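You operate a simulated robot arm through the tools that you are given. There is no shell and no other tool. Be economical: measure what you need, move in short steps, check, and stop when the job is done.

Carry out the task below with a simulated two-armed robot. There is one attempt and no reset: what you move stays moved.

Task
Put the spice jar labelled "fennel" from the packing table on the filling table top and the spice jar marked "clove" on the orange gauge. Open the cupboard drawer, take the liner roll and put it in the inside of the cupboard drawer, then shut the drawer. Put the purple tin on the packing table away on the top of the grey cupboard. Take the pear jar with the latest date from the packing table and put it on the towel. Put the jar cover on the packing table away on the sideboard shelf. Lift the box lid open. The order is free. Set down upright: spice jar, purple tin, pear jar.

Only the result counts: the job must be done as asked and must still hold three seconds after the hand-in. Knocking over, shifting, dropping, spilling or breaking anything else fails it. A push-on lid holds only when it is set on centred and level and pressed home; a screw cap is set on level and turned clockwise until tight. Flat cloth is picked up by pressing the open fingertips on it (5 to 10 N) and closing them slowly along it; thin cloth reads only 2 to 8 mm in the jaws.

Robot
Two 7-joint arms with two-finger parallel grippers on one trunk, on a base that drives. Base frame: it is fixed to the floor where the robot stands at the start and does not move with it; the origin is under the middle of the robot, x ahead of it, y to its left, z up. Lengths are in m, angles in degrees, forces in N, time in s.
The left shoulder is at the start at [0.07, 0.134, 1.151], the right one opposite. With the tool pointing down near the work surface each hand reaches from about 0.18 to 0.64 m from the robot's upright axis, wherever it stands, measured 20 degrees to its own side. Places, roughly: box lid [0.3, -3.2, 0.9]; cupboard drawer [-2.1, 1.5, 0.6]; filling table top [-2.4, -1.4, 0.8]; inside of the cupboard drawer [-2.1, 1.5, 0.6]; jar cover (7x7x3 cm) [0.5, -0.9, 0.9]; liner roll (6x6x4 cm) [0.4, 0.3, 0.9]; purple tin (6x6x8 cm) [0.4, 0.9, 0.9]; sideboard shelf [-1.2, 3.1, 0.3]; top of the grey cupboard [-2.1, 1.7, 0.8]; towel [0.4, 1.6, 0.8]. Payload 1.57 kg a hand.
The TCP of each hand is the grasp point between the finger pads, 0.03 m short of the fingertips. In the tool frame z runs along the fingers and y along their closing line. Largest opening 0.08 m; finger width 0.017, thickness 0.012; the body of the gripper, 0.04 by 0.082 m, starts 0.08 m behind the TCP.
Orientation is told as [roll, pitch, yaw] about the base's x, y, z axes, in that order, counted from this pose: with the fingers straight down and closing along the base's y, the tool's x points along the base's -x, its y along +y and its z along -z.

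Tools
- The arms move only by the tool move_arm. It takes "left_steps", "right_steps" or both (then of equal length, played together; a hand with none holds still); each is a list of rows, each a list of 7 numbers: the shift along the base's x, y, z in m, then the turn, a rotation vector about the base's x, y, z in degrees, then the opening, from 0 (shut) to 1 (fully open). In form: [[dx, dy, dz, wx, wy, wz, hand], ...]. A call has 1 to 8 rows; each row shifts and turns the commanded pose from where the row before left it. A row lasts 0.2 s, in which the tool goes at most 0.05 m and 8.6 degrees; a call with a longer step from one row to the next is refused whole, and so is a gripper value outside its range. Where a pose cannot be reached the arm comes as near as it can. A force on the tool above 40 N (or 10 N above the force at the start of the call, whichever is more), or a blocked arm, ends the call early, and 0.2 s more pass. Each finger travels about 0.153 m/s and halts on what it meets, pressing with about 30 N; the grip force reading is that of the motor and also rises with nothing between the fingers. The clock runs only during rows and for 0.2 s after the last one: add rows that do not move to give the fingers time. The reply holds the time, the measured pose of the TCP, the force on the tool along the base axes, the opening and the grip force, in the units named above and with some noise, with the torque about the TCP (base axes, N m) and any sound that the robot's microphone picked up.
- Cameras (640 x 400 px; columns grow to the right, rows downward): "scene" is now at [0.1334, 0.0172, 1.3704]; the picture's right is [0.19, -0.98, 0.00], its down [-0.64, -0.12, -0.76] and it looks along [0.75, 0.14, -0.65] (base axes); focal length 214 px, centre (320, 200). "left" rides on the left gripper at [0.072, 0.007, -0.122] in its tool frame; the picture's right is [-0.09, 1.00, 0.00], its down [-0.84, -0.08, -0.54] and it looks along [-0.54, -0.05, 0.84] (tool axes); focal length 238 px, centre (320, 200). "right" rides on the right gripper at [0.072, -0.007, -0.122] in its tool frame; the picture's right is [0.09, 1.00, 0.00], its down [-0.84, 0.08, -0.54] and it looks along [-0.54, 0.05, 0.84] (tool axes); focal length 238 px, centre (320, 200). There is no depth. A picture from a camera that has moved, and an enlarged one, comes with that camera's place and axes in the base frame and with its lens.
- capture(camera): a new picture of that camera. The clock stands still meanwhile.
- slide_trunk(by): slides the trunk up (or, below 0, down) by that many m; the arms and the scene camera ride with it, the base frame stays. It gives what a move gives, with no picture.
- base_move(legs): drives the robot by 1 to 6 legs, each [ahead, left, turn to the left] in m, m and degrees, along the robot's own axes; the way and the turn of a leg run together, so that a leg with both is an arc; at most 1.5 m and 180 degrees a leg. The arms and the cameras ride along, it lands a little off, and it stops where it bumps. It gives what a move gives.
- head_to(pan, tilt): turns the head with the scene camera to pan (to the left, within 86 degrees either way) and tilt (down, from -29 to 69), counted from straight ahead of the robot. It gives what a move gives.
- enlarge(camera, box): a new picture of the part [left, top, right, bottom] of that camera's present view, enlarged. The clock stands still meanwhile.
- sign_off(): hands the job in; it is judged then, once.

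Go step by step. Nothing tells you exact positions but the pictures and the camera data: compare them with the known pose of the tool, close in by small moves and look again before you grip or let go. The budget is 217 turns and 220 pictures, counting those below and the enlarged ones. Unless the task says otherwise, let go and move clear before handing in, and close with one line.

The tools are called as a command line: name --argument value ..., lists and objects as JSON in quotes. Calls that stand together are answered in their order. move_arm: Moves the arms, as the interface text tells. Its arguments: {"type":"object","properties":{"left_steps":{"type":"array"},"right_steps":{"type":"array"}},"required":[]} The other tools are called the same way: slide_trunk (by) slides the trunk up or down; base_move (legs) drives the base; head_to (pan, tilt) turns the head that bears the scene camera; capture (camera) takes a picture; enlarge (camera, box) takes an enlarged picture of a part of a camera's view; sign_off () hands the job in.

At the start:

```text
t: 0.0
left_position: [0.3698, 0.3937, 1.2024]
left_orientation: [0.0, 0.1, 0.0]
left_contact_force: [-0.6, 0.3, 0.5]
left_moment: [-0.03, -0.01, 0.03]
left_opening: 0.0801
left_finger_force: 0.0
right_position: [0.4475, 0.0261, 1.1054]
right_orientation: [0.0, 0.0, -0.2]
right_contact_force: [-0.7, -1.0, 0.2]
right_moment: [-0.01, 0.03, 0.0]
right_opening: 0.08
right_finger_force: 0.1
trunk travel left (down, up): [-0.725, 0.215]
robot x, y, heading: [0.0022, -0.0025, -0.0]
head pan, tilt: [10.9, 40.6]
```

scene: 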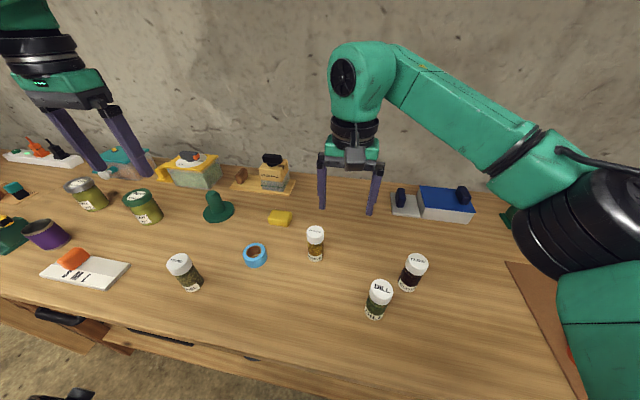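
right: 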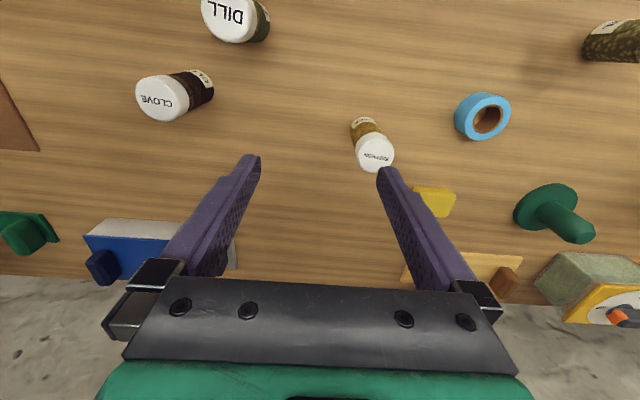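
left: 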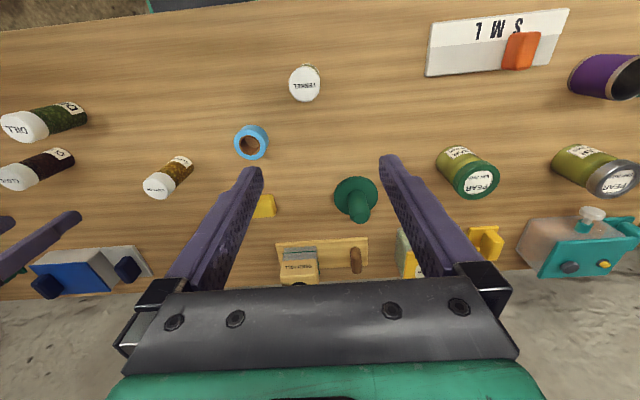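

I see the spice jars, blue liner roll, pear jars and purple tin on the packing table. I'll look around first to find the other places.

head_to --pan 70 --tilt 35

capture --camera "scene"

head_to --pan -60 --tilt 35

capture --camera "scene"

```text
t: 1.3
left_position: [0.3691, 0.3933, 1.2006]
left_orientation: [0.0, 0.0, 0.0]
left_contact_force: [0.2, -0.3, -0.3]
left_moment: [0.01, -0.01, 0.0]
left_opening: 0.0798
left_finger_force: 0.0
right_position: [0.449, 0.0258, 1.1061]
right_orientation: [0.0, 0.1, -0.1]
right_contact_force: [0.4, -0.7, 0.8]
right_moment: [0.03, 0.0, 0.03]
right_opening: 0.0801
right_finger_force: 0.0
trunk travel left (down, up): [-0.725, 0.215]
robot x, y, heading: [0.0047, 0.0021, 0.1]
head pan, tilt: [70.0, 35.0]
```

```text
216 pictures are left
camera scene: at [0.0805, 0.084, 1.3788], right [0.94, -0.34, 0.0], down [-0.2, -0.54, -0.82], along [0.28, 0.77, -0.57], focal length 214 px, centre (320, 200)
```

scene: 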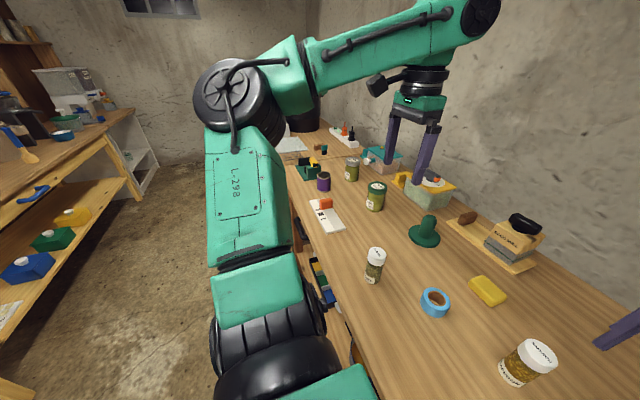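

```text
t: 3.4
left_position: [0.3682, 0.3931, 1.2015]
left_orientation: [-0.1, 0.0, -0.1]
left_contact_force: [0.8, -0.3, -0.5]
left_moment: [-0.01, 0.03, -0.01]
left_opening: 0.0799
left_finger_force: 0.1
right_position: [0.449, 0.0243, 1.1061]
right_orientation: [-0.1, 0.0, -0.1]
right_contact_force: [-1.1, 0.0, 0.7]
right_moment: [0.02, 0.06, 0.02]
right_opening: 0.0799
right_finger_force: 0.0
trunk travel left (down, up): [-0.725, 0.215]
robot x, y, heading: [0.0018, -0.0028, 0.0]
head pan, tilt: [-60.0, 35.0]
```

```text
215 pictures are left
camera scene: at [0.0944, -0.0749, 1.3788], right [-0.87, -0.5, 0.0], down [-0.29, 0.5, -0.82], along [0.41, -0.71, -0.57], focal length 214 px, centre (320, 200)
```

scene: 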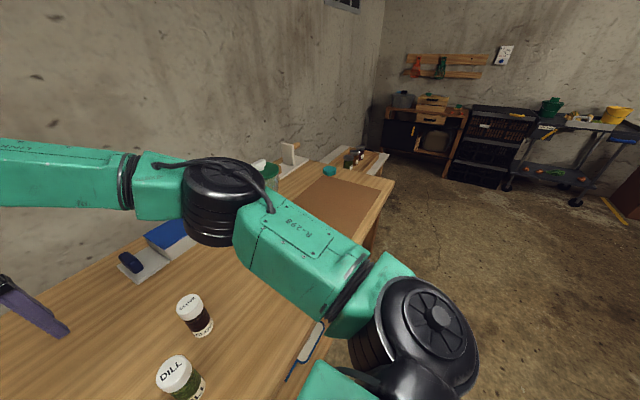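

Arms block part of the view. I'll back off, then turn round to survey the rear of the room.

base_move --legs '[[-0.6, 0, 0], [0, 0, 90]]'

head_to --pan 40 --tilt 15

capture --camera "scene"

head_to --pan -30 --tilt 15

capture --camera "scene"

base_move --legs '[[0, 0, 120]]'

head_to --pan 0 --tilt 15

capture --camera "scene"

head_to --pan 80 --tilt 15

capture --camera "scene"

```text
t: 10.6
left_position: [-0.9974, 0.3638, 1.202]
left_orientation: [0.0, 0.0, 90.1]
left_contact_force: [0.2, 0.7, 0.7]
left_moment: [-0.03, 0.01, 0.0]
left_opening: 0.08
left_finger_force: 0.1
right_position: [-0.6278, 0.4457, 1.1048]
right_orientation: [0.0, 0.0, 90.1]
right_contact_force: [1.0, -0.2, 0.0]
right_moment: [-0.01, -0.01, -0.04]
right_opening: 0.0801
right_finger_force: 0.1
trunk travel left (down, up): [-0.725, 0.215]
robot x, y, heading: [-0.6004, -0.0025, 90.1]
head pan, tilt: [-60.0, 35.0]
```

```text
t: 12.4
left_position: [-0.9961, 0.364, 1.2016]
left_orientation: [-0.1, 0.1, 90.1]
left_contact_force: [-0.4, 0.3, -0.5]
left_moment: [0.0, -0.01, -0.05]
left_opening: 0.0799
left_finger_force: 0.0
right_position: [-0.6283, 0.4457, 1.1052]
right_orientation: [-0.1, 0.0, 90.2]
right_contact_force: [-0.1, -0.6, -0.4]
right_moment: [-0.05, 0.04, -0.02]
right_opening: 0.0799
right_finger_force: 0.1
trunk travel left (down, up): [-0.725, 0.215]
robot x, y, heading: [-0.6031, -0.0062, 90.0]
head pan, tilt: [40.0, 15.0]
```

```text
214 pictures are left
camera scene: at [-0.6623, 0.1194, 1.4108], right [0.77, 0.64, 0.0], down [0.17, -0.2, -0.97], along [-0.62, 0.74, -0.26], focal length 214 px, centre (320, 200)
```

scene: 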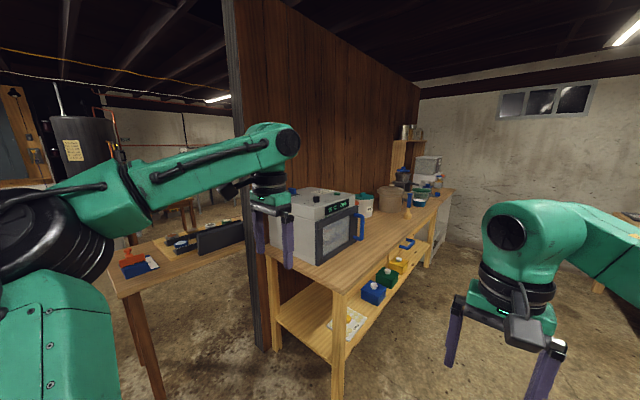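

```text
t: 13.8
left_position: [-0.9968, 0.365, 1.2016]
left_orientation: [0.0, 0.0, 90.1]
left_contact_force: [-0.5, -0.3, 0.2]
left_moment: [-0.01, 0.02, 0.02]
left_opening: 0.0797
left_finger_force: 0.1
right_position: [-0.6298, 0.4453, 1.1045]
right_orientation: [0.1, 0.0, 90.1]
right_contact_force: [-0.1, -0.9, -0.2]
right_moment: [0.02, -0.02, 0.02]
right_opening: 0.0797
right_finger_force: 0.1
trunk travel left (down, up): [-0.725, 0.215]
robot x, y, heading: [-0.602, -0.0026, 90.1]
head pan, tilt: [-30.0, 15.0]
```

```text
213 pictures are left
camera scene: at [-0.5557, 0.129, 1.4108], right [0.87, -0.5, 0.0], down [-0.13, -0.22, -0.97], along [0.48, 0.84, -0.26], focal length 214 px, centre (320, 200)
```

scene: 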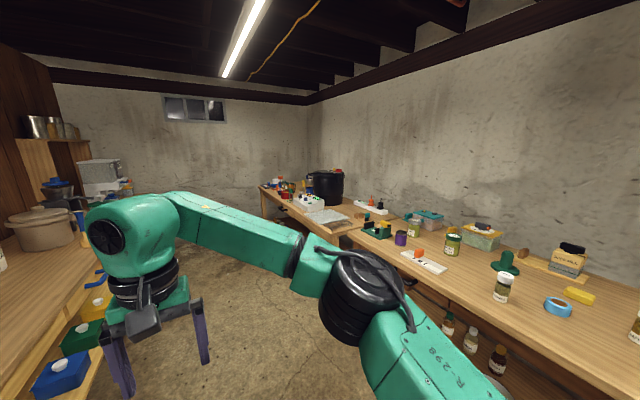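

```text
t: 19.2
left_position: [-0.7135, -0.531, 1.2017]
left_orientation: [-0.1, 0.0, -148.8]
left_contact_force: [0.1, 0.1, -0.5]
left_moment: [0.03, 0.01, 0.0]
left_opening: 0.0799
left_finger_force: 0.1
right_position: [-0.9736, -0.2569, 1.1055]
right_orientation: [0.0, 0.0, -148.8]
right_contact_force: [-0.1, -0.2, 0.1]
right_moment: [-0.05, 0.03, 0.04]
right_opening: 0.0797
right_finger_force: 0.0
trunk travel left (down, up): [-0.725, 0.215]
robot x, y, heading: [-0.603, -0.0006, -148.9]
head pan, tilt: [-30.0, 15.0]
```

```text
t: 20.2
left_position: [-0.7135, -0.5304, 1.2024]
left_orientation: [0.0, 0.0, -148.8]
left_contact_force: [-0.8, 0.2, 0.5]
left_moment: [0.02, 0.01, 0.01]
left_opening: 0.0799
left_finger_force: 0.0
right_position: [-0.9725, -0.2574, 1.1042]
right_orientation: [0.0, -0.1, -148.9]
right_contact_force: [-0.6, -0.7, 0.1]
right_moment: [-0.01, -0.02, 0.01]
right_opening: 0.0799
right_finger_force: 0.1
trunk travel left (down, up): [-0.725, 0.215]
robot x, y, heading: [-0.6028, -0.0046, -148.7]
head pan, tilt: [0.0, 15.0]
```

```text
212 pictures are left
camera scene: at [-0.7248, -0.0766, 1.4108], right [-0.52, 0.86, 0.0], down [0.22, 0.13, -0.97], along [-0.83, -0.5, -0.26], focal length 214 px, centre (320, 200)
```

scene: 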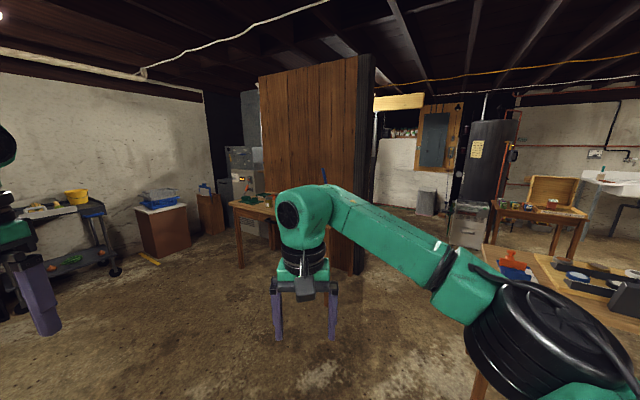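

```text
t: 21.7
left_position: [-0.713, -0.5314, 1.2025]
left_orientation: [0.0, 0.0, -148.8]
left_contact_force: [-0.3, -0.4, 0.5]
left_moment: [0.02, 0.01, -0.02]
left_opening: 0.0801
left_finger_force: 0.1
right_position: [-0.9735, -0.258, 1.1058]
right_orientation: [0.0, 0.0, -148.9]
right_contact_force: [0.1, -0.2, 0.0]
right_moment: [0.02, 0.01, 0.03]
right_opening: 0.0799
right_finger_force: 0.0
trunk travel left (down, up): [-0.725, 0.215]
robot x, y, heading: [-0.6011, -0.003, -149.0]
head pan, tilt: [80.0, 15.0]
```

```text
211 pictures are left
camera scene: at [-0.6112, -0.1155, 1.4108], right [-0.93, -0.36, 0.0], down [-0.09, 0.24, -0.97], along [0.35, -0.9, -0.26], focal length 214 px, centre (320, 200)
```

scene: 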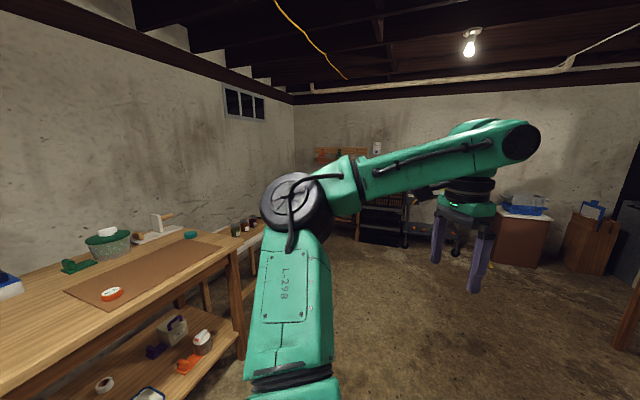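

I located the sideboard (left), the filling table behind, and another table around x=-2, y=0.3. Next I turn back to the packing table and look closer.

base_move --legs '[[0, 0, 149]]'

head_to --pan 25 --tilt 25

capture --camera "scene"

head_to --pan -40 --tilt 25

capture --camera "scene"

```text
t: 28.2
left_position: [-0.2296, 0.3863, 1.2024]
left_orientation: [0.0, 0.1, -0.6]
left_contact_force: [0.3, -0.4, -1.7]
left_moment: [0.02, 0.02, 0.0]
left_opening: 0.08
left_finger_force: 0.3
right_position: [-0.1523, 0.0179, 1.1049]
right_orientation: [0.0, 0.0, -0.7]
right_contact_force: [0.2, 0.3, -0.3]
right_moment: [0.01, -0.05, 0.0]
right_opening: 0.0801
right_finger_force: 0.1
trunk travel left (down, up): [-0.725, 0.215]
robot x, y, heading: [-0.6002, -0.0017, -0.4]
head pan, tilt: [80.0, 15.0]
```

```text
t: 29.4
left_position: [-0.2291, 0.3866, 1.2013]
left_orientation: [-0.1, -0.1, -0.6]
left_contact_force: [-0.6, 0.1, -0.2]
left_moment: [0.0, 0.01, 0.0]
left_opening: 0.08
left_finger_force: 0.0
right_position: [-0.1533, 0.0171, 1.1048]
right_orientation: [0.0, 0.0, -0.7]
right_contact_force: [0.2, 0.7, 0.3]
right_moment: [-0.01, -0.03, -0.03]
right_opening: 0.0803
right_finger_force: 0.0
trunk travel left (down, up): [-0.725, 0.215]
robot x, y, heading: [-0.599, -0.0061, -0.7]
head pan, tilt: [25.0, 25.0]
```

```text
210 pictures are left
camera scene: at [-0.4678, 0.0354, 1.3945], right [0.41, -0.91, 0.0], down [-0.38, -0.17, -0.91], along [0.83, 0.37, -0.42], focal length 214 px, centre (320, 200)
```

scene: 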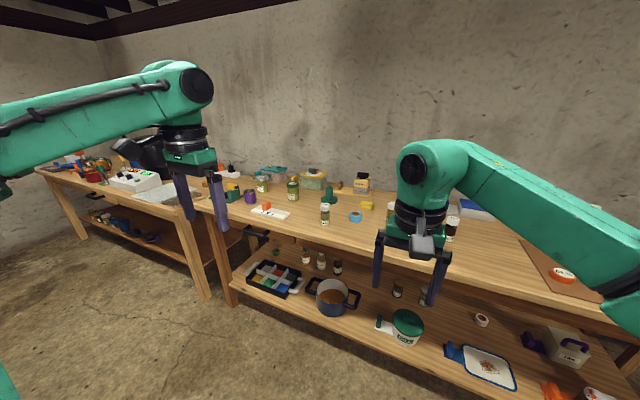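

```text
t: 30.8
left_position: [-0.2297, 0.3861, 1.202]
left_orientation: [0.0, 0.0, -0.6]
left_contact_force: [0.4, -0.5, -1.0]
left_moment: [0.01, -0.01, 0.02]
left_opening: 0.08
left_finger_force: 0.2
right_position: [-0.1527, 0.0168, 1.1056]
right_orientation: [0.0, -0.1, -0.7]
right_contact_force: [0.3, -0.2, 0.0]
right_moment: [0.0, -0.01, -0.02]
right_opening: 0.08
right_finger_force: 0.0
trunk travel left (down, up): [-0.725, 0.215]
robot x, y, heading: [-0.6004, -0.0048, -0.5]
head pan, tilt: [-40.0, 25.0]
```

```text
209 pictures are left
camera scene: at [-0.4817, -0.0626, 1.3945], right [-0.65, -0.76, 0.0], down [-0.32, 0.27, -0.91], along [0.69, -0.59, -0.42], focal length 214 px, centre (320, 200)
```

scene: 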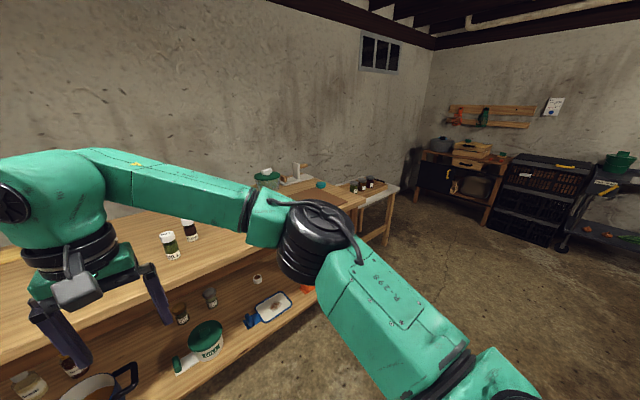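

The gauge (S M L with orange slide) is at about (0.32, 0.67), clove at (0.43,-0.15), fennel (0.33,0.38), pears near (0.52,0.67) and (0.54,0.92). I'll drive in front of the pear jars to read the dates.

base_move --legs '[[0, 0.75, 0.5], [0.3, 0, 0]]'

head_to --pan 0 --tilt 25

capture --camera "scene"

enlarge --camera "scene" --box '[240, 120, 400, 220]'

head_to --pan 40 --tilt 25

capture --camera "scene"

```text
t: 36.5
left_position: [0.0654, 1.1383, 1.2023]
left_orientation: [0.0, -0.1, -0.1]
left_contact_force: [0.4, -0.5, -0.1]
left_moment: [-0.01, 0.0, -0.01]
left_opening: 0.0799
left_finger_force: 0.0
right_position: [0.1467, 0.77, 1.1062]
right_orientation: [0.1, -0.1, -0.3]
right_contact_force: [-0.3, -0.3, -0.5]
right_moment: [0.01, -0.03, 0.01]
right_opening: 0.0798
right_finger_force: 0.1
trunk travel left (down, up): [-0.725, 0.215]
robot x, y, heading: [-0.301, 0.7443, -0.1]
head pan, tilt: [-40.0, 25.0]
```

```text
t: 37.5
left_position: [0.0672, 1.1379, 1.2011]
left_orientation: [0.0, 0.0, -0.1]
left_contact_force: [0.5, -0.2, 0.5]
left_moment: [0.01, 0.0, 0.01]
left_opening: 0.0801
left_finger_force: 0.0
right_position: [0.1465, 0.7703, 1.1051]
right_orientation: [0.1, -0.1, -0.1]
right_contact_force: [-0.5, -0.1, -0.9]
right_moment: [0.01, 0.04, -0.03]
right_opening: 0.0799
right_finger_force: 0.1
trunk travel left (down, up): [-0.725, 0.215]
robot x, y, heading: [-0.299, 0.7485, -0.4]
head pan, tilt: [0.0, 25.0]
```

```text
208 pictures are left
camera scene: at [-0.1599, 0.7462, 1.3946], right [0.0, -1.0, 0.0], down [-0.42, 0.0, -0.91], along [0.91, 0.0, -0.42], focal length 214 px, centre (320, 200)
```

scene: 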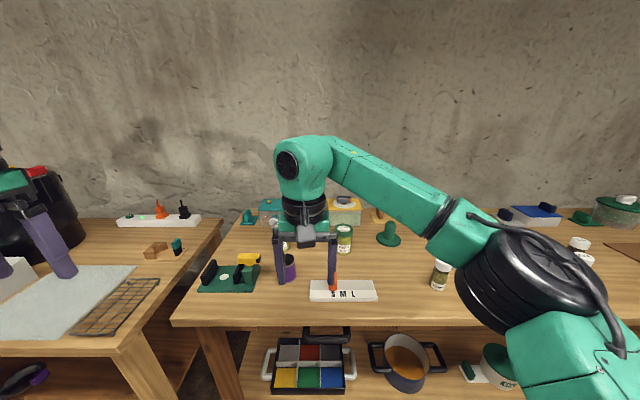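

```text
4.00 times, centred on (320, 170) of scene
camera zoom: at [-0.1599, 0.7462, 1.3946], right [0.0, -1.0, 0.0], down [-0.42, 0.0, -0.91], along [0.91, 0.0, -0.42], focal length 858 px, centre (320, 320)
```

zoom: 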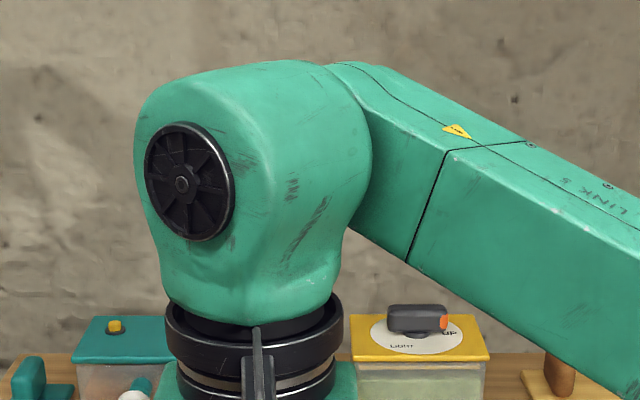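

```text
t: 38.6
left_position: [0.0676, 1.1383, 1.2018]
left_orientation: [0.0, 0.1, -0.1]
left_contact_force: [-0.6, 0.3, -0.4]
left_moment: [-0.06, 0.02, -0.02]
left_opening: 0.0799
left_finger_force: 0.0
right_position: [0.1471, 0.7685, 1.1071]
right_orientation: [0.0, 0.0, -0.2]
right_contact_force: [-0.6, -0.4, -0.8]
right_moment: [0.05, -0.02, 0.02]
right_opening: 0.0798
right_finger_force: 0.0
trunk travel left (down, up): [-0.725, 0.215]
robot x, y, heading: [-0.3015, 0.7447, -0.0]
head pan, tilt: [40.0, 25.0]
```

```text
206 pictures are left
camera scene: at [-0.1809, 0.8055, 1.3945], right [0.64, -0.77, 0.0], down [-0.32, -0.27, -0.91], along [0.7, 0.58, -0.42], focal length 214 px, centre (320, 200)
```

scene: 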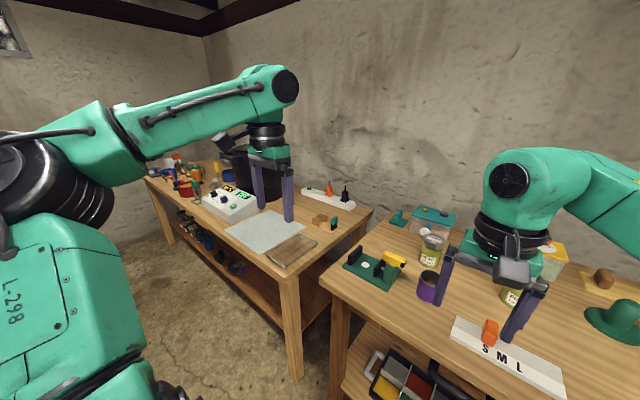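

The right arm blocks the view; I'll swing it to its own side, then look at the pear jars.

move_arm --right_steps '[[-0.01, -0.045, 0, 0, 0, 0, 1], [-0.01, -0.045, 0, 0, 0, 0, 1], [-0.01, -0.045, 0, 0, 0, 0, 1], [-0.01, -0.045, 0, 0, 0, 0, 1], [-0.01, -0.045, 0, 0, 0, 0, 1], [-0.01, -0.045, 0, 0, 0, 0, 1], [-0.01, -0.045, 0, 0, 0, 0, 1], [-0.01, -0.045, 0, 0, 0, 0, 1]]'

head_to --pan 10 --tilt 25

capture --camera "scene"

enlarge --camera "scene" --box '[280, 190, 400, 265]'

```text
t: 40.4
left_position: [0.0655, 1.1373, 1.2035]
left_orientation: [0.1, -0.1, 0.0]
left_contact_force: [0.2, -0.2, -0.5]
left_moment: [0.02, 0.0, 0.01]
left_opening: 0.08
left_finger_force: 0.0
right_position: [0.0664, 0.405, 1.1056]
right_orientation: [0.1, -0.1, -0.1]
right_contact_force: [0.1, -0.2, 0.0]
right_moment: [0.02, -0.04, 0.02]
right_opening: 0.0801
right_finger_force: 0.0
trunk travel left (down, up): [-0.725, 0.215]
robot x, y, heading: [-0.3027, 0.7453, 0.1]
head pan, tilt: [40.0, 25.0]
```

```text
t: 41.4
left_position: [0.0681, 1.1371, 1.2014]
left_orientation: [0.0, 0.0, -0.1]
left_contact_force: [-0.8, -0.1, -0.3]
left_moment: [0.02, 0.0, -0.02]
left_opening: 0.0801
left_finger_force: 0.1
right_position: [0.0677, 0.4078, 1.1063]
right_orientation: [0.0, 0.0, -0.2]
right_contact_force: [0.2, 0.2, 0.0]
right_moment: [-0.05, -0.03, 0.0]
right_opening: 0.08
right_finger_force: 0.1
trunk travel left (down, up): [-0.725, 0.215]
robot x, y, heading: [-0.3032, 0.7475, 0.2]
head pan, tilt: [10.0, 25.0]
```

```text
205 pictures are left
camera scene: at [-0.1609, 0.7625, 1.3945], right [0.17, -0.98, 0.0], down [-0.42, -0.07, -0.91], along [0.89, 0.16, -0.42], focal length 214 px, centre (320, 200)
```

scene: 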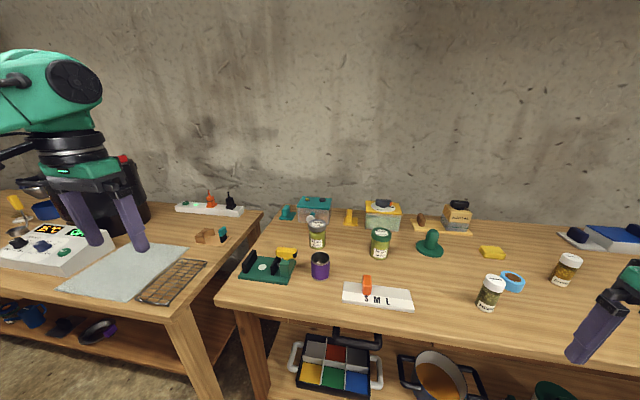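

```text
5.33 times, centred on (340, 228) of scene
camera zoom: at [-0.1609, 0.7625, 1.3945], right [0.17, -0.98, 0.0], down [-0.42, -0.07, -0.91], along [0.89, 0.16, -0.42], focal length 1144 px, centre (213, 53)
```

zoom: 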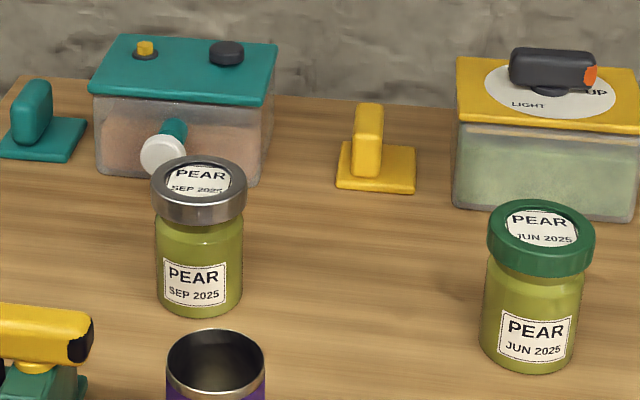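

The latest pear is SEP 2025 (steel lid, about (0.54, 0.92)). I move up to the table and bring the left hand above it.

base_move --legs '[[0.3, 0, 0]]'

move_arm --left_steps '[[0.035, -0.036, 0, 0, 0, 0, 1], [0.035, -0.036, 0, 0, 0, 0, 1], [0.035, -0.036, 0, 0, 0, 0, 1], [0.035, -0.036, 0, 0, 0, 0, 1], [0.03, -0.036, -0.02, 0, 0, 0, 1], [0, -0.036, -0.03, 0, 0, 0, 1], [0, 0, -0.04, 0, 0, 0, 1]]'

capture --camera "left"

capture --camera "scene"

```text
t: 43.4
left_position: [0.3656, 1.1366, 1.2039]
left_orientation: [0.0, -0.1, -0.3]
left_contact_force: [0.0, 0.4, 0.8]
left_moment: [-0.01, -0.01, -0.01]
left_opening: 0.0801
left_finger_force: 0.1
right_position: [0.3625, 0.4064, 1.1072]
right_orientation: [0.0, 0.0, -0.4]
right_contact_force: [-0.9, -0.3, -0.6]
right_moment: [0.02, -0.02, 0.0]
right_opening: 0.0801
right_finger_force: 0.0
trunk travel left (down, up): [-0.725, 0.215]
robot x, y, heading: [-0.0028, 0.7424, -0.2]
head pan, tilt: [10.0, 25.0]
```

```text
refused: row 1 steps farther than a row can; nothing moved
```

```text
203 pictures are left
camera left: at [0.2932, 1.1426, 1.3248], right [0.1, 1.0, 0.0], down [0.84, -0.08, 0.54], along [0.54, -0.05, -0.84], focal length 238 px, centre (320, 200)
```

left: 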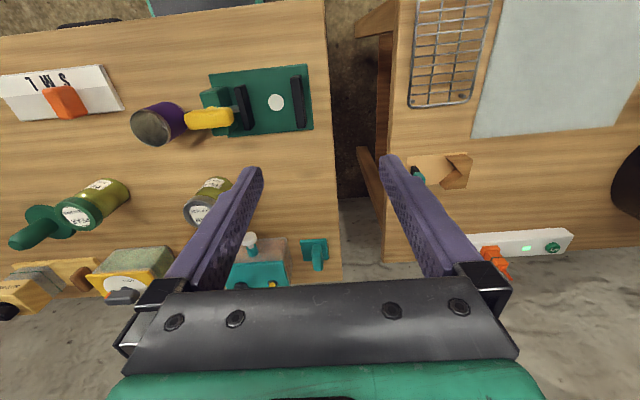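

```text
202 pictures are left
camera scene: at [0.1352, 0.7608, 1.3947], right [0.17, -0.99, 0.0], down [-0.42, -0.07, -0.91], along [0.89, 0.15, -0.42], focal length 214 px, centre (320, 200)
```

scene: 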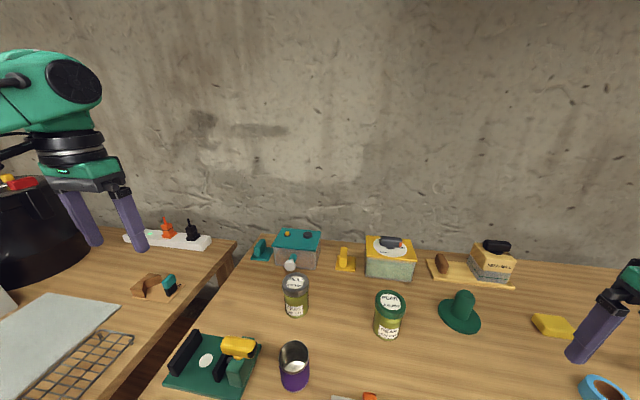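

The jar is at about (0.535, 0.898), roughly 0.1 tall. I move the left hand above it.

move_arm --left_steps '[[0.024, -0.034, 0, 0, 0, 0, 1], [0.024, -0.034, 0, 0, 0, 0, 1], [0.024, -0.034, 0, 0, 0, 0, 1], [0.024, -0.034, 0, 0, 0, 0, 1], [0.024, -0.034, -0.02, 0, 0, 0, 1], [0.024, -0.034, -0.02, 0, 0, 0, 1], [0.025, -0.034, -0.02, 0, 0, 0, 1], [0, 0, -0.04, 0, 0, 0, 1]]'

capture --camera "left"

head_to --pan 10 --tilt 40

capture --camera "scene"

```text
t: 45.2
left_position: [0.5098, 0.9292, 1.1238]
left_orientation: [0.0, 0.0, -0.3]
left_contact_force: [0.1, 0.4, 0.2]
left_moment: [0.0, -0.03, -0.04]
left_opening: 0.0801
left_finger_force: 0.1
left hand out of reach, approached as far as the arm can: row 7
right_position: [0.3635, 0.4072, 1.1065]
right_orientation: [0.0, 0.0, -0.3]
right_contact_force: [0.1, -0.3, -0.2]
right_moment: [0.0, 0.05, 0.04]
right_opening: 0.0802
right_finger_force: 0.0
trunk travel left (down, up): [-0.725, 0.215]
robot x, y, heading: [-0.0016, 0.7417, -0.2]
head pan, tilt: [10.0, 25.0]
```

```text
201 pictures are left
camera left: at [0.4375, 0.936, 1.246], right [0.1, 1.0, 0.0], down [0.84, -0.08, 0.54], along [0.54, -0.05, -0.84], focal length 238 px, centre (320, 200)
```

left: 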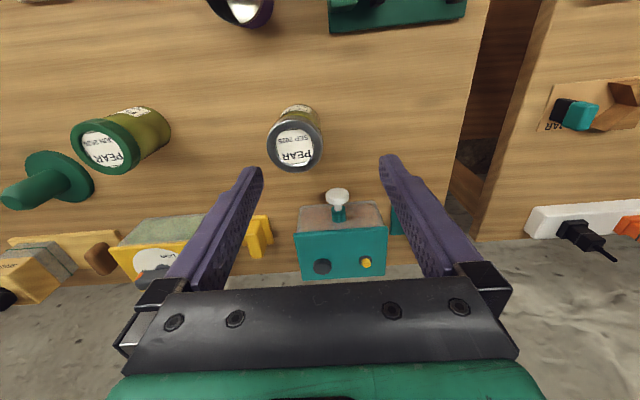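

```text
t: 46.0
left_position: [0.5089, 0.929, 1.1228]
left_orientation: [0.0, 0.0, -0.3]
left_contact_force: [0.2, 0.5, 0.1]
left_moment: [-0.02, 0.04, 0.02]
left_opening: 0.0801
left_finger_force: 0.1
right_position: [0.3644, 0.4047, 1.1054]
right_orientation: [0.0, 0.1, -0.3]
right_contact_force: [-0.3, 0.5, 0.4]
right_moment: [-0.01, 0.03, -0.01]
right_opening: 0.08
right_finger_force: 0.1
trunk travel left (down, up): [-0.725, 0.215]
robot x, y, heading: [-0.007, 0.7418, -0.2]
head pan, tilt: [10.0, 40.0]
```

```text
200 pictures are left
camera scene: at [0.1302, 0.7594, 1.3712], right [0.17, -0.99, 0.0], down [-0.63, -0.11, -0.77], along [0.76, 0.13, -0.64], focal length 214 px, centre (320, 200)
```

scene: 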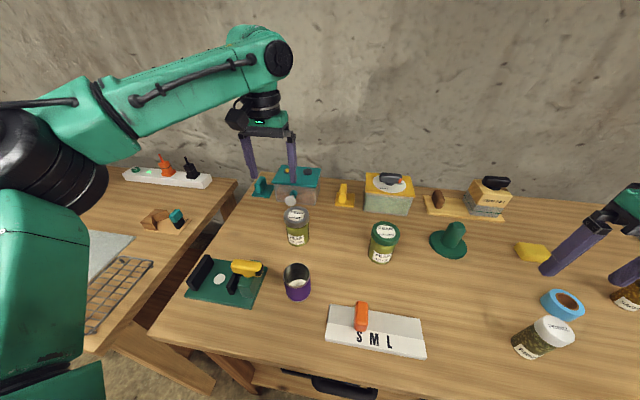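

The lid centre appears at about (0.54, 0.896). I lower the hand, where reach is better, and re-check.

move_arm --left_steps '[[0, 0, -0.04, 0, 0, 0, 1], [0, 0, -0.04, 0, 0, 0, 1], [0, 0, 0, 0, 0, 0, 1]]'

```text
t: 46.8
left_position: [0.5111, 0.9281, 1.0426]
left_orientation: [0.0, 0.0, -0.3]
left_contact_force: [0.5, 0.9, -0.6]
left_moment: [-0.02, -0.03, -0.01]
left_opening: 0.0802
left_finger_force: 0.1
right_position: [0.364, 0.4051, 1.106]
right_orientation: [-0.1, 0.0, -0.3]
right_contact_force: [-0.2, 0.5, -0.3]
right_moment: [-0.05, 0.01, 0.0]
right_opening: 0.0799
right_finger_force: 0.1
trunk travel left (down, up): [-0.725, 0.215]
robot x, y, heading: [-0.0072, 0.7464, -0.3]
head pan, tilt: [10.0, 40.0]
```

Commanded pose follows the actual. I shift onto the jar axis.

move_arm --left_steps '[[0.015, -0.016, 0, 0, 0, 0, 1], [0.014, -0.016, 0, 0, 0, 0, 1], [0, 0, 0, 0, 0, 0, 1]]'

capture --camera "left"

```text
t: 47.6
left_position: [0.5318, 0.9071, 1.0443]
left_orientation: [0.0, -0.1, -0.3]
left_contact_force: [-0.5, 0.3, 0.0]
left_moment: [-0.01, -0.03, 0.01]
left_opening: 0.08
left_finger_force: 0.2
left hand out of reach, approached as far as the arm can: row 2
right_position: [0.3626, 0.4074, 1.1057]
right_orientation: [0.0, -0.1, -0.4]
right_contact_force: [0.2, 0.1, -0.1]
right_moment: [-0.03, 0.02, -0.04]
right_opening: 0.08
right_finger_force: 0.1
trunk travel left (down, up): [-0.725, 0.215]
robot x, y, heading: [-0.006, 0.7436, -0.3]
head pan, tilt: [10.0, 40.0]
```

```text
199 pictures are left
camera left: at [0.459, 0.9128, 1.1666], right [0.1, 1.0, 0.0], down [0.84, -0.08, 0.54], along [0.54, -0.05, -0.84], focal length 238 px, centre (320, 200)
```

left: 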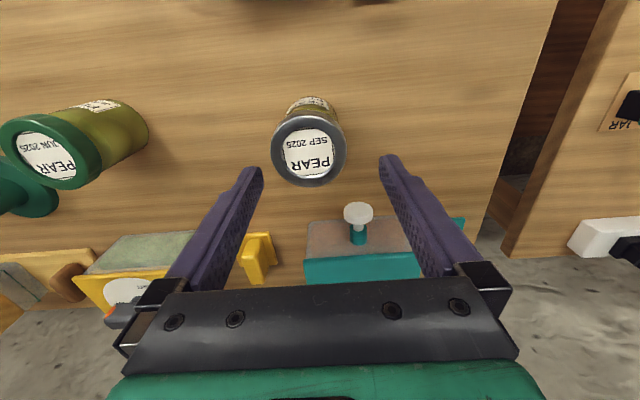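

I nudge the base forward 4 cm to gain reach, then correct the hand.

base_move --legs '[[0.04, 0, 0]]'

move_arm --left_steps '[[-0.018, -0.005, 0, 0, 0, 0, 1], [-0.018, -0.006, 0, 0, 0, 0, 1], [0, 0, 0, 0, 0, 0, 1]]'

capture --camera "left"

```text
t: 48.5
left_position: [0.5653, 0.907, 1.0464]
left_orientation: [0.0, -0.2, -0.3]
left_contact_force: [0.2, -0.3, 0.0]
left_moment: [-0.01, -0.04, -0.02]
left_opening: 0.08
left_finger_force: 0.1
right_position: [0.3991, 0.4055, 1.1084]
right_orientation: [-0.1, -0.4, -0.3]
right_contact_force: [-0.8, 0.1, 0.6]
right_moment: [0.0, -0.03, 0.01]
right_opening: 0.0802
right_finger_force: 0.0
trunk travel left (down, up): [-0.725, 0.215]
robot x, y, heading: [0.0325, 0.7471, -0.3]
head pan, tilt: [10.0, 40.0]
```

```text
t: 49.3
left_position: [0.5348, 0.896, 1.0422]
left_orientation: [0.1, 0.0, -0.3]
left_contact_force: [-0.1, -1.1, 0.0]
left_moment: [0.0, 0.02, 0.01]
left_opening: 0.0797
left_finger_force: 0.0
right_position: [0.4037, 0.4061, 1.106]
right_orientation: [0.0, 0.1, -0.3]
right_contact_force: [0.4, -0.2, 0.2]
right_moment: [-0.01, 0.0, 0.0]
right_opening: 0.0799
right_finger_force: 0.0
trunk travel left (down, up): [-0.725, 0.215]
robot x, y, heading: [0.0362, 0.7445, -0.5]
head pan, tilt: [10.0, 40.0]
```

```text
198 pictures are left
camera left: at [0.464, 0.9016, 1.1656], right [0.1, 1.0, 0.0], down [0.84, -0.08, 0.54], along [0.54, -0.05, -0.84], focal length 238 px, centre (320, 200)
```

left: 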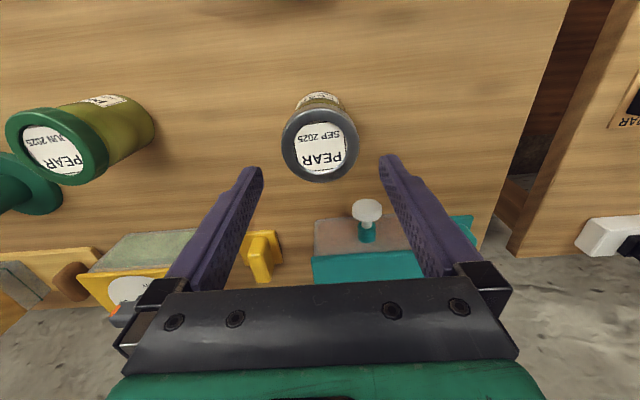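

Aligned laterally. I descend to z about 0.945 and close.

move_arm --left_steps '[[0.002, 0, -0.035, 0, 0, 0, 1], [0, 0, -0.035, 0, 0, 0, 1], [0, 0, -0.027, 0, 0, 0, 1], [0, 0, 0, 0, 0, 0, 0.8], [0, 0, 0, 0, 0, 0, 0.5], [0, 0, 0, 0, 0, 0, 0.5], [0, 0, 0, 0, 0, 0, 0.5]]'

capture --camera "left"

```text
t: 50.9
left_position: [0.5355, 0.8949, 0.9495]
left_orientation: [0.1, -0.2, -0.2]
left_contact_force: [2.6, 1.5, 6.1]
left_moment: [0.09, 0.04, 0.01]
left_opening: 0.0694
left_finger_force: 30.2
right_position: [0.402, 0.4057, 1.1076]
right_orientation: [0.0, -0.1, -0.3]
right_contact_force: [-0.7, 0.0, 0.4]
right_moment: [0.01, -0.01, -0.01]
right_opening: 0.0798
right_finger_force: 0.0
trunk travel left (down, up): [-0.725, 0.215]
robot x, y, heading: [0.0343, 0.7404, -0.2]
head pan, tilt: [10.0, 40.0]
```

```text
197 pictures are left
camera left: at [0.4637, 0.9014, 1.0709], right [0.1, 1.0, 0.0], down [0.83, -0.08, 0.54], along [0.54, -0.05, -0.84], focal length 238 px, centre (320, 200)
```

left: 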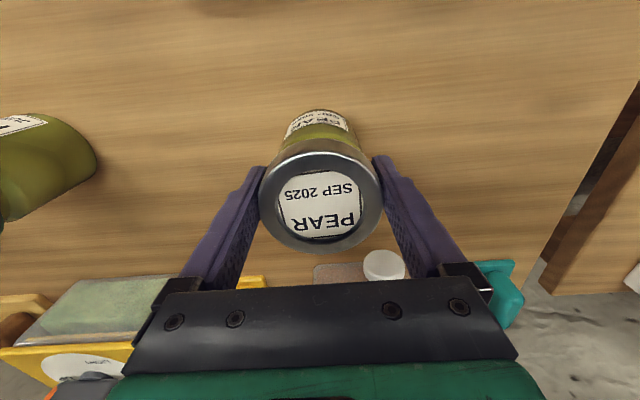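

Gripped at 69 mm. I lift, back off and drive left to the towel.

move_arm --left_steps '[[0, 0, 0.03, 0, 0, 0, 0.5], [-0.01, 0, 0.04, 0, 0, 0, 0.5], [-0.02, 0, 0.04, 0, 0, 0, 0.5], [-0.03, 0, 0.03, 0, 0, 0, 0.5], [0, 0, 0, 0, 0, 0, 0.5]]'

base_move --legs '[[-0.2, 0, 0], [0, 0.57, 0]]'

head_to --pan 20 --tilt 45

capture --camera "scene"

capture --camera "left"

```text
t: 52.1
left_position: [0.4782, 0.8937, 1.0882]
left_orientation: [0.1, 0.0, -0.3]
left_contact_force: [0.6, 0.0, -3.5]
left_moment: [-0.01, 0.03, -0.03]
left_opening: 0.0692
left_finger_force: 29.6
right_position: [0.4039, 0.4061, 1.1061]
right_orientation: [0.0, 0.1, -0.2]
right_contact_force: [-0.6, 0.3, 0.3]
right_moment: [0.0, 0.03, -0.02]
right_opening: 0.0798
right_finger_force: 0.0
trunk travel left (down, up): [-0.725, 0.215]
robot x, y, heading: [0.038, 0.7431, -0.3]
head pan, tilt: [10.0, 40.0]
```

```text
t: 56.5
left_position: [0.2804, 1.4682, 1.0876]
left_orientation: [0.1, -0.1, 0.0]
left_contact_force: [-0.1, 0.6, -3.9]
left_moment: [0.0, 0.02, -0.01]
left_opening: 0.0695
left_finger_force: 30.2
right_position: [0.2073, 0.9796, 1.1055]
right_orientation: [0.2, 0.0, -0.1]
right_contact_force: [0.3, 0.7, 0.4]
right_moment: [0.0, 0.03, 0.0]
right_opening: 0.0801
right_finger_force: 0.0
trunk travel left (down, up): [-0.725, 0.215]
robot x, y, heading: [-0.1606, 1.3166, -0.0]
head pan, tilt: [10.0, 40.0]
```

```text
t: 57.2
left_position: [0.2796, 1.4689, 1.0878]
left_orientation: [-0.2, 0.0, 0.0]
left_contact_force: [-0.6, -0.2, -4.2]
left_moment: [0.04, 0.03, 0.01]
left_opening: 0.0695
left_finger_force: 29.9
right_position: [0.2074, 0.9807, 1.1062]
right_orientation: [0.0, 0.0, -0.1]
right_contact_force: [-0.2, 0.6, -0.5]
right_moment: [-0.03, 0.03, 0.02]
right_opening: 0.0798
right_finger_force: 0.1
trunk travel left (down, up): [-0.725, 0.215]
robot x, y, heading: [-0.1667, 1.3174, 0.1]
head pan, tilt: [20.0, 45.0]
```

```text
196 pictures are left
camera scene: at [-0.0356, 1.3469, 1.3639], right [0.34, -0.94, 0.0], down [-0.66, -0.24, -0.71], along [0.66, 0.24, -0.71], focal length 214 px, centre (320, 200)
```

scene: 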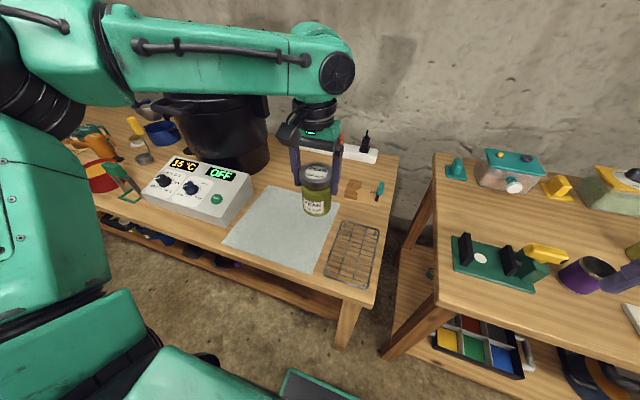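

```text
195 pictures are left
camera left: at [0.2079, 1.4756, 1.2109], right [0.09, 1.0, 0.0], down [0.84, -0.08, 0.54], along [0.54, -0.05, -0.84], focal length 238 px, centre (320, 200)
```

left: 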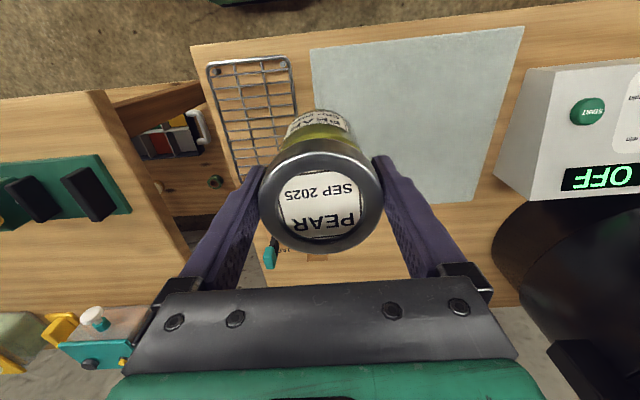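

Towel centre is about (0.32, 1.60). I move over it, then lower stepwise.

move_arm --left_steps '[[0.01, 0.033, 0, 0, 0, 0, 0.5], [0.01, 0.033, 0, 0, 0, 0, 0.5], [0.01, 0.033, 0, 0, 0, 0, 0.5], [0.008, 0.033, 0, 0, 0, 0, 0.5], [0, 0, -0.04, 0, 0, 0, 0.5], [0, 0, -0.04, 0, 0, 0, 0.5], [0, 0, -0.02, 0, 0, 0, 0.5]]'

capture --camera "scene"

```text
t: 58.8
left_position: [0.3169, 1.6026, 0.9892]
left_orientation: [0.0, -0.1, 0.0]
left_contact_force: [0.5, 0.4, -3.7]
left_moment: [-0.01, 0.01, -0.03]
left_opening: 0.0696
left_finger_force: 30.6
right_position: [0.2073, 0.9813, 1.1064]
right_orientation: [-0.1, 0.0, -0.1]
right_contact_force: [0.2, 0.2, 0.7]
right_moment: [-0.03, 0.0, 0.0]
right_opening: 0.0801
right_finger_force: 0.1
trunk travel left (down, up): [-0.725, 0.215]
robot x, y, heading: [-0.1665, 1.3165, 0.0]
head pan, tilt: [20.0, 45.0]
```

```text
194 pictures are left
camera scene: at [-0.0352, 1.3473, 1.3639], right [0.34, -0.94, 0.0], down [-0.67, -0.24, -0.71], along [0.66, 0.24, -0.71], focal length 214 px, centre (320, 200)
```

scene: 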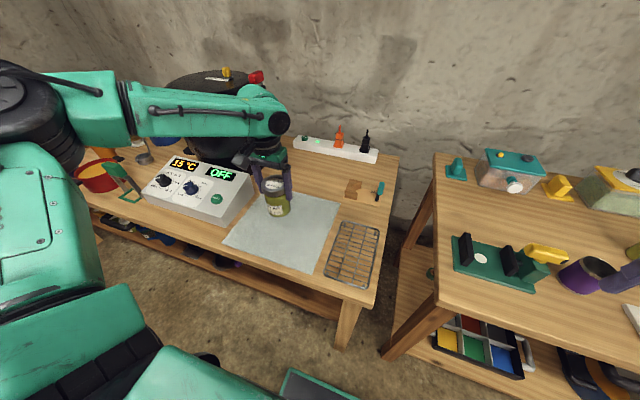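

Position looks right over the towel. I lower until contact.

move_arm --left_steps '[[0, 0, -0.03, 0, 0, 0, 0.5], [0, 0, -0.03, 0, 0, 0, 0.5], [0, 0, -0.02, 0, 0, 0, 0.5], [0, 0, 0, 0, 0, 0, 0.5]]'

capture --camera "scene"

```text
t: 59.8
left_position: [0.3174, 1.6002, 0.9078]
left_orientation: [0.0, -0.1, 0.0]
left_contact_force: [0.5, 0.0, -3.6]
left_moment: [0.0, 0.03, 0.03]
left_opening: 0.0696
left_finger_force: 30.3
right_position: [0.2076, 0.9816, 1.1064]
right_orientation: [0.1, 0.0, -0.2]
right_contact_force: [0.3, -0.2, -0.4]
right_moment: [-0.03, 0.03, -0.02]
right_opening: 0.0799
right_finger_force: 0.1
trunk travel left (down, up): [-0.725, 0.215]
robot x, y, heading: [-0.1578, 1.3137, -0.3]
head pan, tilt: [20.0, 45.0]
```

```text
193 pictures are left
camera scene: at [-0.0356, 1.3468, 1.3639], right [0.34, -0.94, 0.0], down [-0.66, -0.24, -0.71], along [0.66, 0.24, -0.71], focal length 214 px, centre (320, 200)
```

scene: 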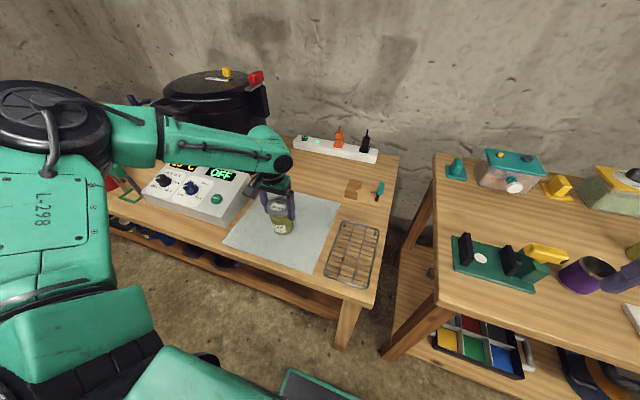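

move_arm --left_steps '[[0, 0, -0.01, 0, 0, 0, 0.5], [0, 0, -0.008, 0, 0, 0, 0.5], [0, 0, 0, 0, 0, 0, 0.5]]'

```text
t: 60.6
left_position: [0.3175, 1.6004, 0.8937]
left_orientation: [0.2, -0.5, -0.1]
left_contact_force: [3.1, 3.3, 17.3]
left_moment: [-0.18, -0.05, -0.03]
left_opening: 0.0698
left_finger_force: 30.0
right_position: [0.2056, 0.9813, 1.1075]
right_orientation: [-0.1, -0.2, -0.1]
right_contact_force: [0.1, 0.4, -0.1]
right_moment: [0.02, -0.01, 0.0]
right_opening: 0.0801
right_finger_force: 0.0
trunk travel left (down, up): [-0.725, 0.215]
robot x, y, heading: [-0.163, 1.3158, -0.1]
head pan, tilt: [20.0, 45.0]
```

Contact made (z 0.894). I release slowly and go straight up.

move_arm --left_steps '[[0, 0, 0.002, 0, 0, 0, 0.9], [0, 0, 0, 0, 0, 0, 1], [0, 0, 0, 0, 0, 0, 1], [0, 0, 0.03, 0, 0, 0, 1], [0, 0, 0.04, 0, 0, 0, 1], [0, 0, 0.05, 0, 0, 0, 1], [0, 0, 0.05, 0, 0, 0, 1], [0, -0.02, 0.04, 0, 0, 0, 1]]'

capture --camera "scene"

```text
t: 62.4
left_position: [0.3143, 1.5804, 1.105]
left_orientation: [0.1, 0.0, 0.1]
left_contact_force: [0.2, -0.7, -0.5]
left_moment: [0.04, 0.02, -0.04]
left_opening: 0.0801
left_finger_force: 0.0
right_position: [0.2058, 0.9795, 1.1055]
right_orientation: [0.0, 0.0, -0.1]
right_contact_force: [-0.8, 0.2, -0.2]
right_moment: [0.02, 0.0, 0.0]
right_opening: 0.0798
right_finger_force: 0.0
trunk travel left (down, up): [-0.725, 0.215]
robot x, y, heading: [-0.1648, 1.3175, 0.1]
head pan, tilt: [20.0, 45.0]
```

```text
192 pictures are left
camera scene: at [-0.0366, 1.3445, 1.364], right [0.34, -0.94, 0.0], down [-0.66, -0.24, -0.71], along [0.66, 0.24, -0.71], focal length 214 px, centre (320, 200)
```

scene: 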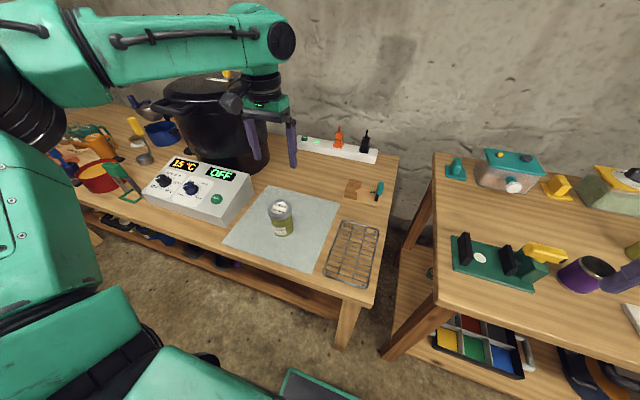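

The pear stands upright on the towel. Now I drive to the clove jar.

base_move --legs '[[0, -1.32, 0], [0.165, 0, 0]]'

head_to --pan -10 --tilt 40

capture --camera "scene"

capture --camera "right"

```text
t: 70.1
left_position: [0.4755, 0.2591, 1.1053]
left_orientation: [0.0, -0.2, -0.5]
left_contact_force: [-0.7, 0.3, -0.6]
left_moment: [-0.03, -0.03, -0.02]
left_opening: 0.0799
left_finger_force: 0.1
right_position: [0.3613, -0.3413, 1.1078]
right_orientation: [0.0, -0.2, -0.6]
right_contact_force: [0.0, -0.6, 0.5]
right_moment: [-0.02, -0.04, -0.03]
right_opening: 0.0799
right_finger_force: 0.0
trunk travel left (down, up): [-0.725, 0.215]
robot x, y, heading: [-0.0067, -0.0029, -0.3]
head pan, tilt: [20.0, 45.0]
```

```text
t: 71.0
left_position: [0.4775, 0.2588, 1.1033]
left_orientation: [0.0, -0.1, -0.6]
left_contact_force: [-0.9, 0.1, -0.1]
left_moment: [0.0, 0.01, -0.03]
left_opening: 0.0801
left_finger_force: 0.1
right_position: [0.3629, -0.3411, 1.107]
right_orientation: [-0.1, 0.0, -0.6]
right_contact_force: [-0.7, 0.8, -0.2]
right_moment: [-0.01, -0.02, 0.0]
right_opening: 0.0802
right_finger_force: 0.0
trunk travel left (down, up): [-0.725, 0.215]
robot x, y, heading: [-0.0025, -0.0021, -0.4]
head pan, tilt: [-10.0, 40.0]
```

```text
191 pictures are left
camera scene: at [0.1301, -0.0158, 1.3712], right [-0.18, -0.98, 0.0], down [-0.63, 0.12, -0.77], along [0.75, -0.14, -0.64], focal length 214 px, centre (320, 200)
```

scene: 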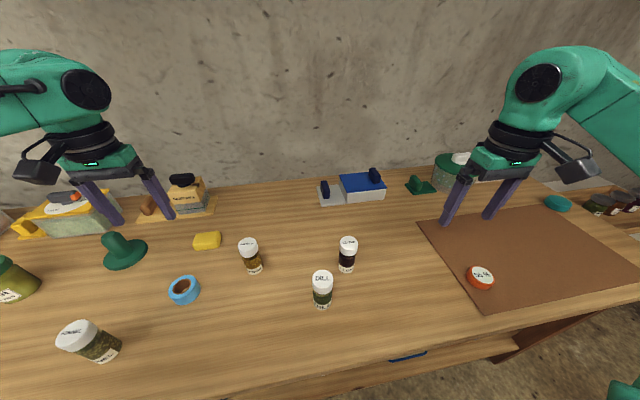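

```text
190 pictures are left
camera right: at [0.291, -0.3471, 1.2286], right [-0.08, 1.0, 0.0], down [0.84, 0.07, 0.54], along [0.54, 0.04, -0.84], focal length 238 px, centre (320, 200)
```

right: 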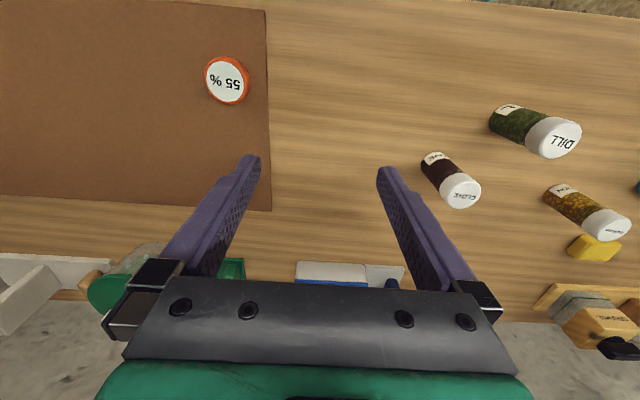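

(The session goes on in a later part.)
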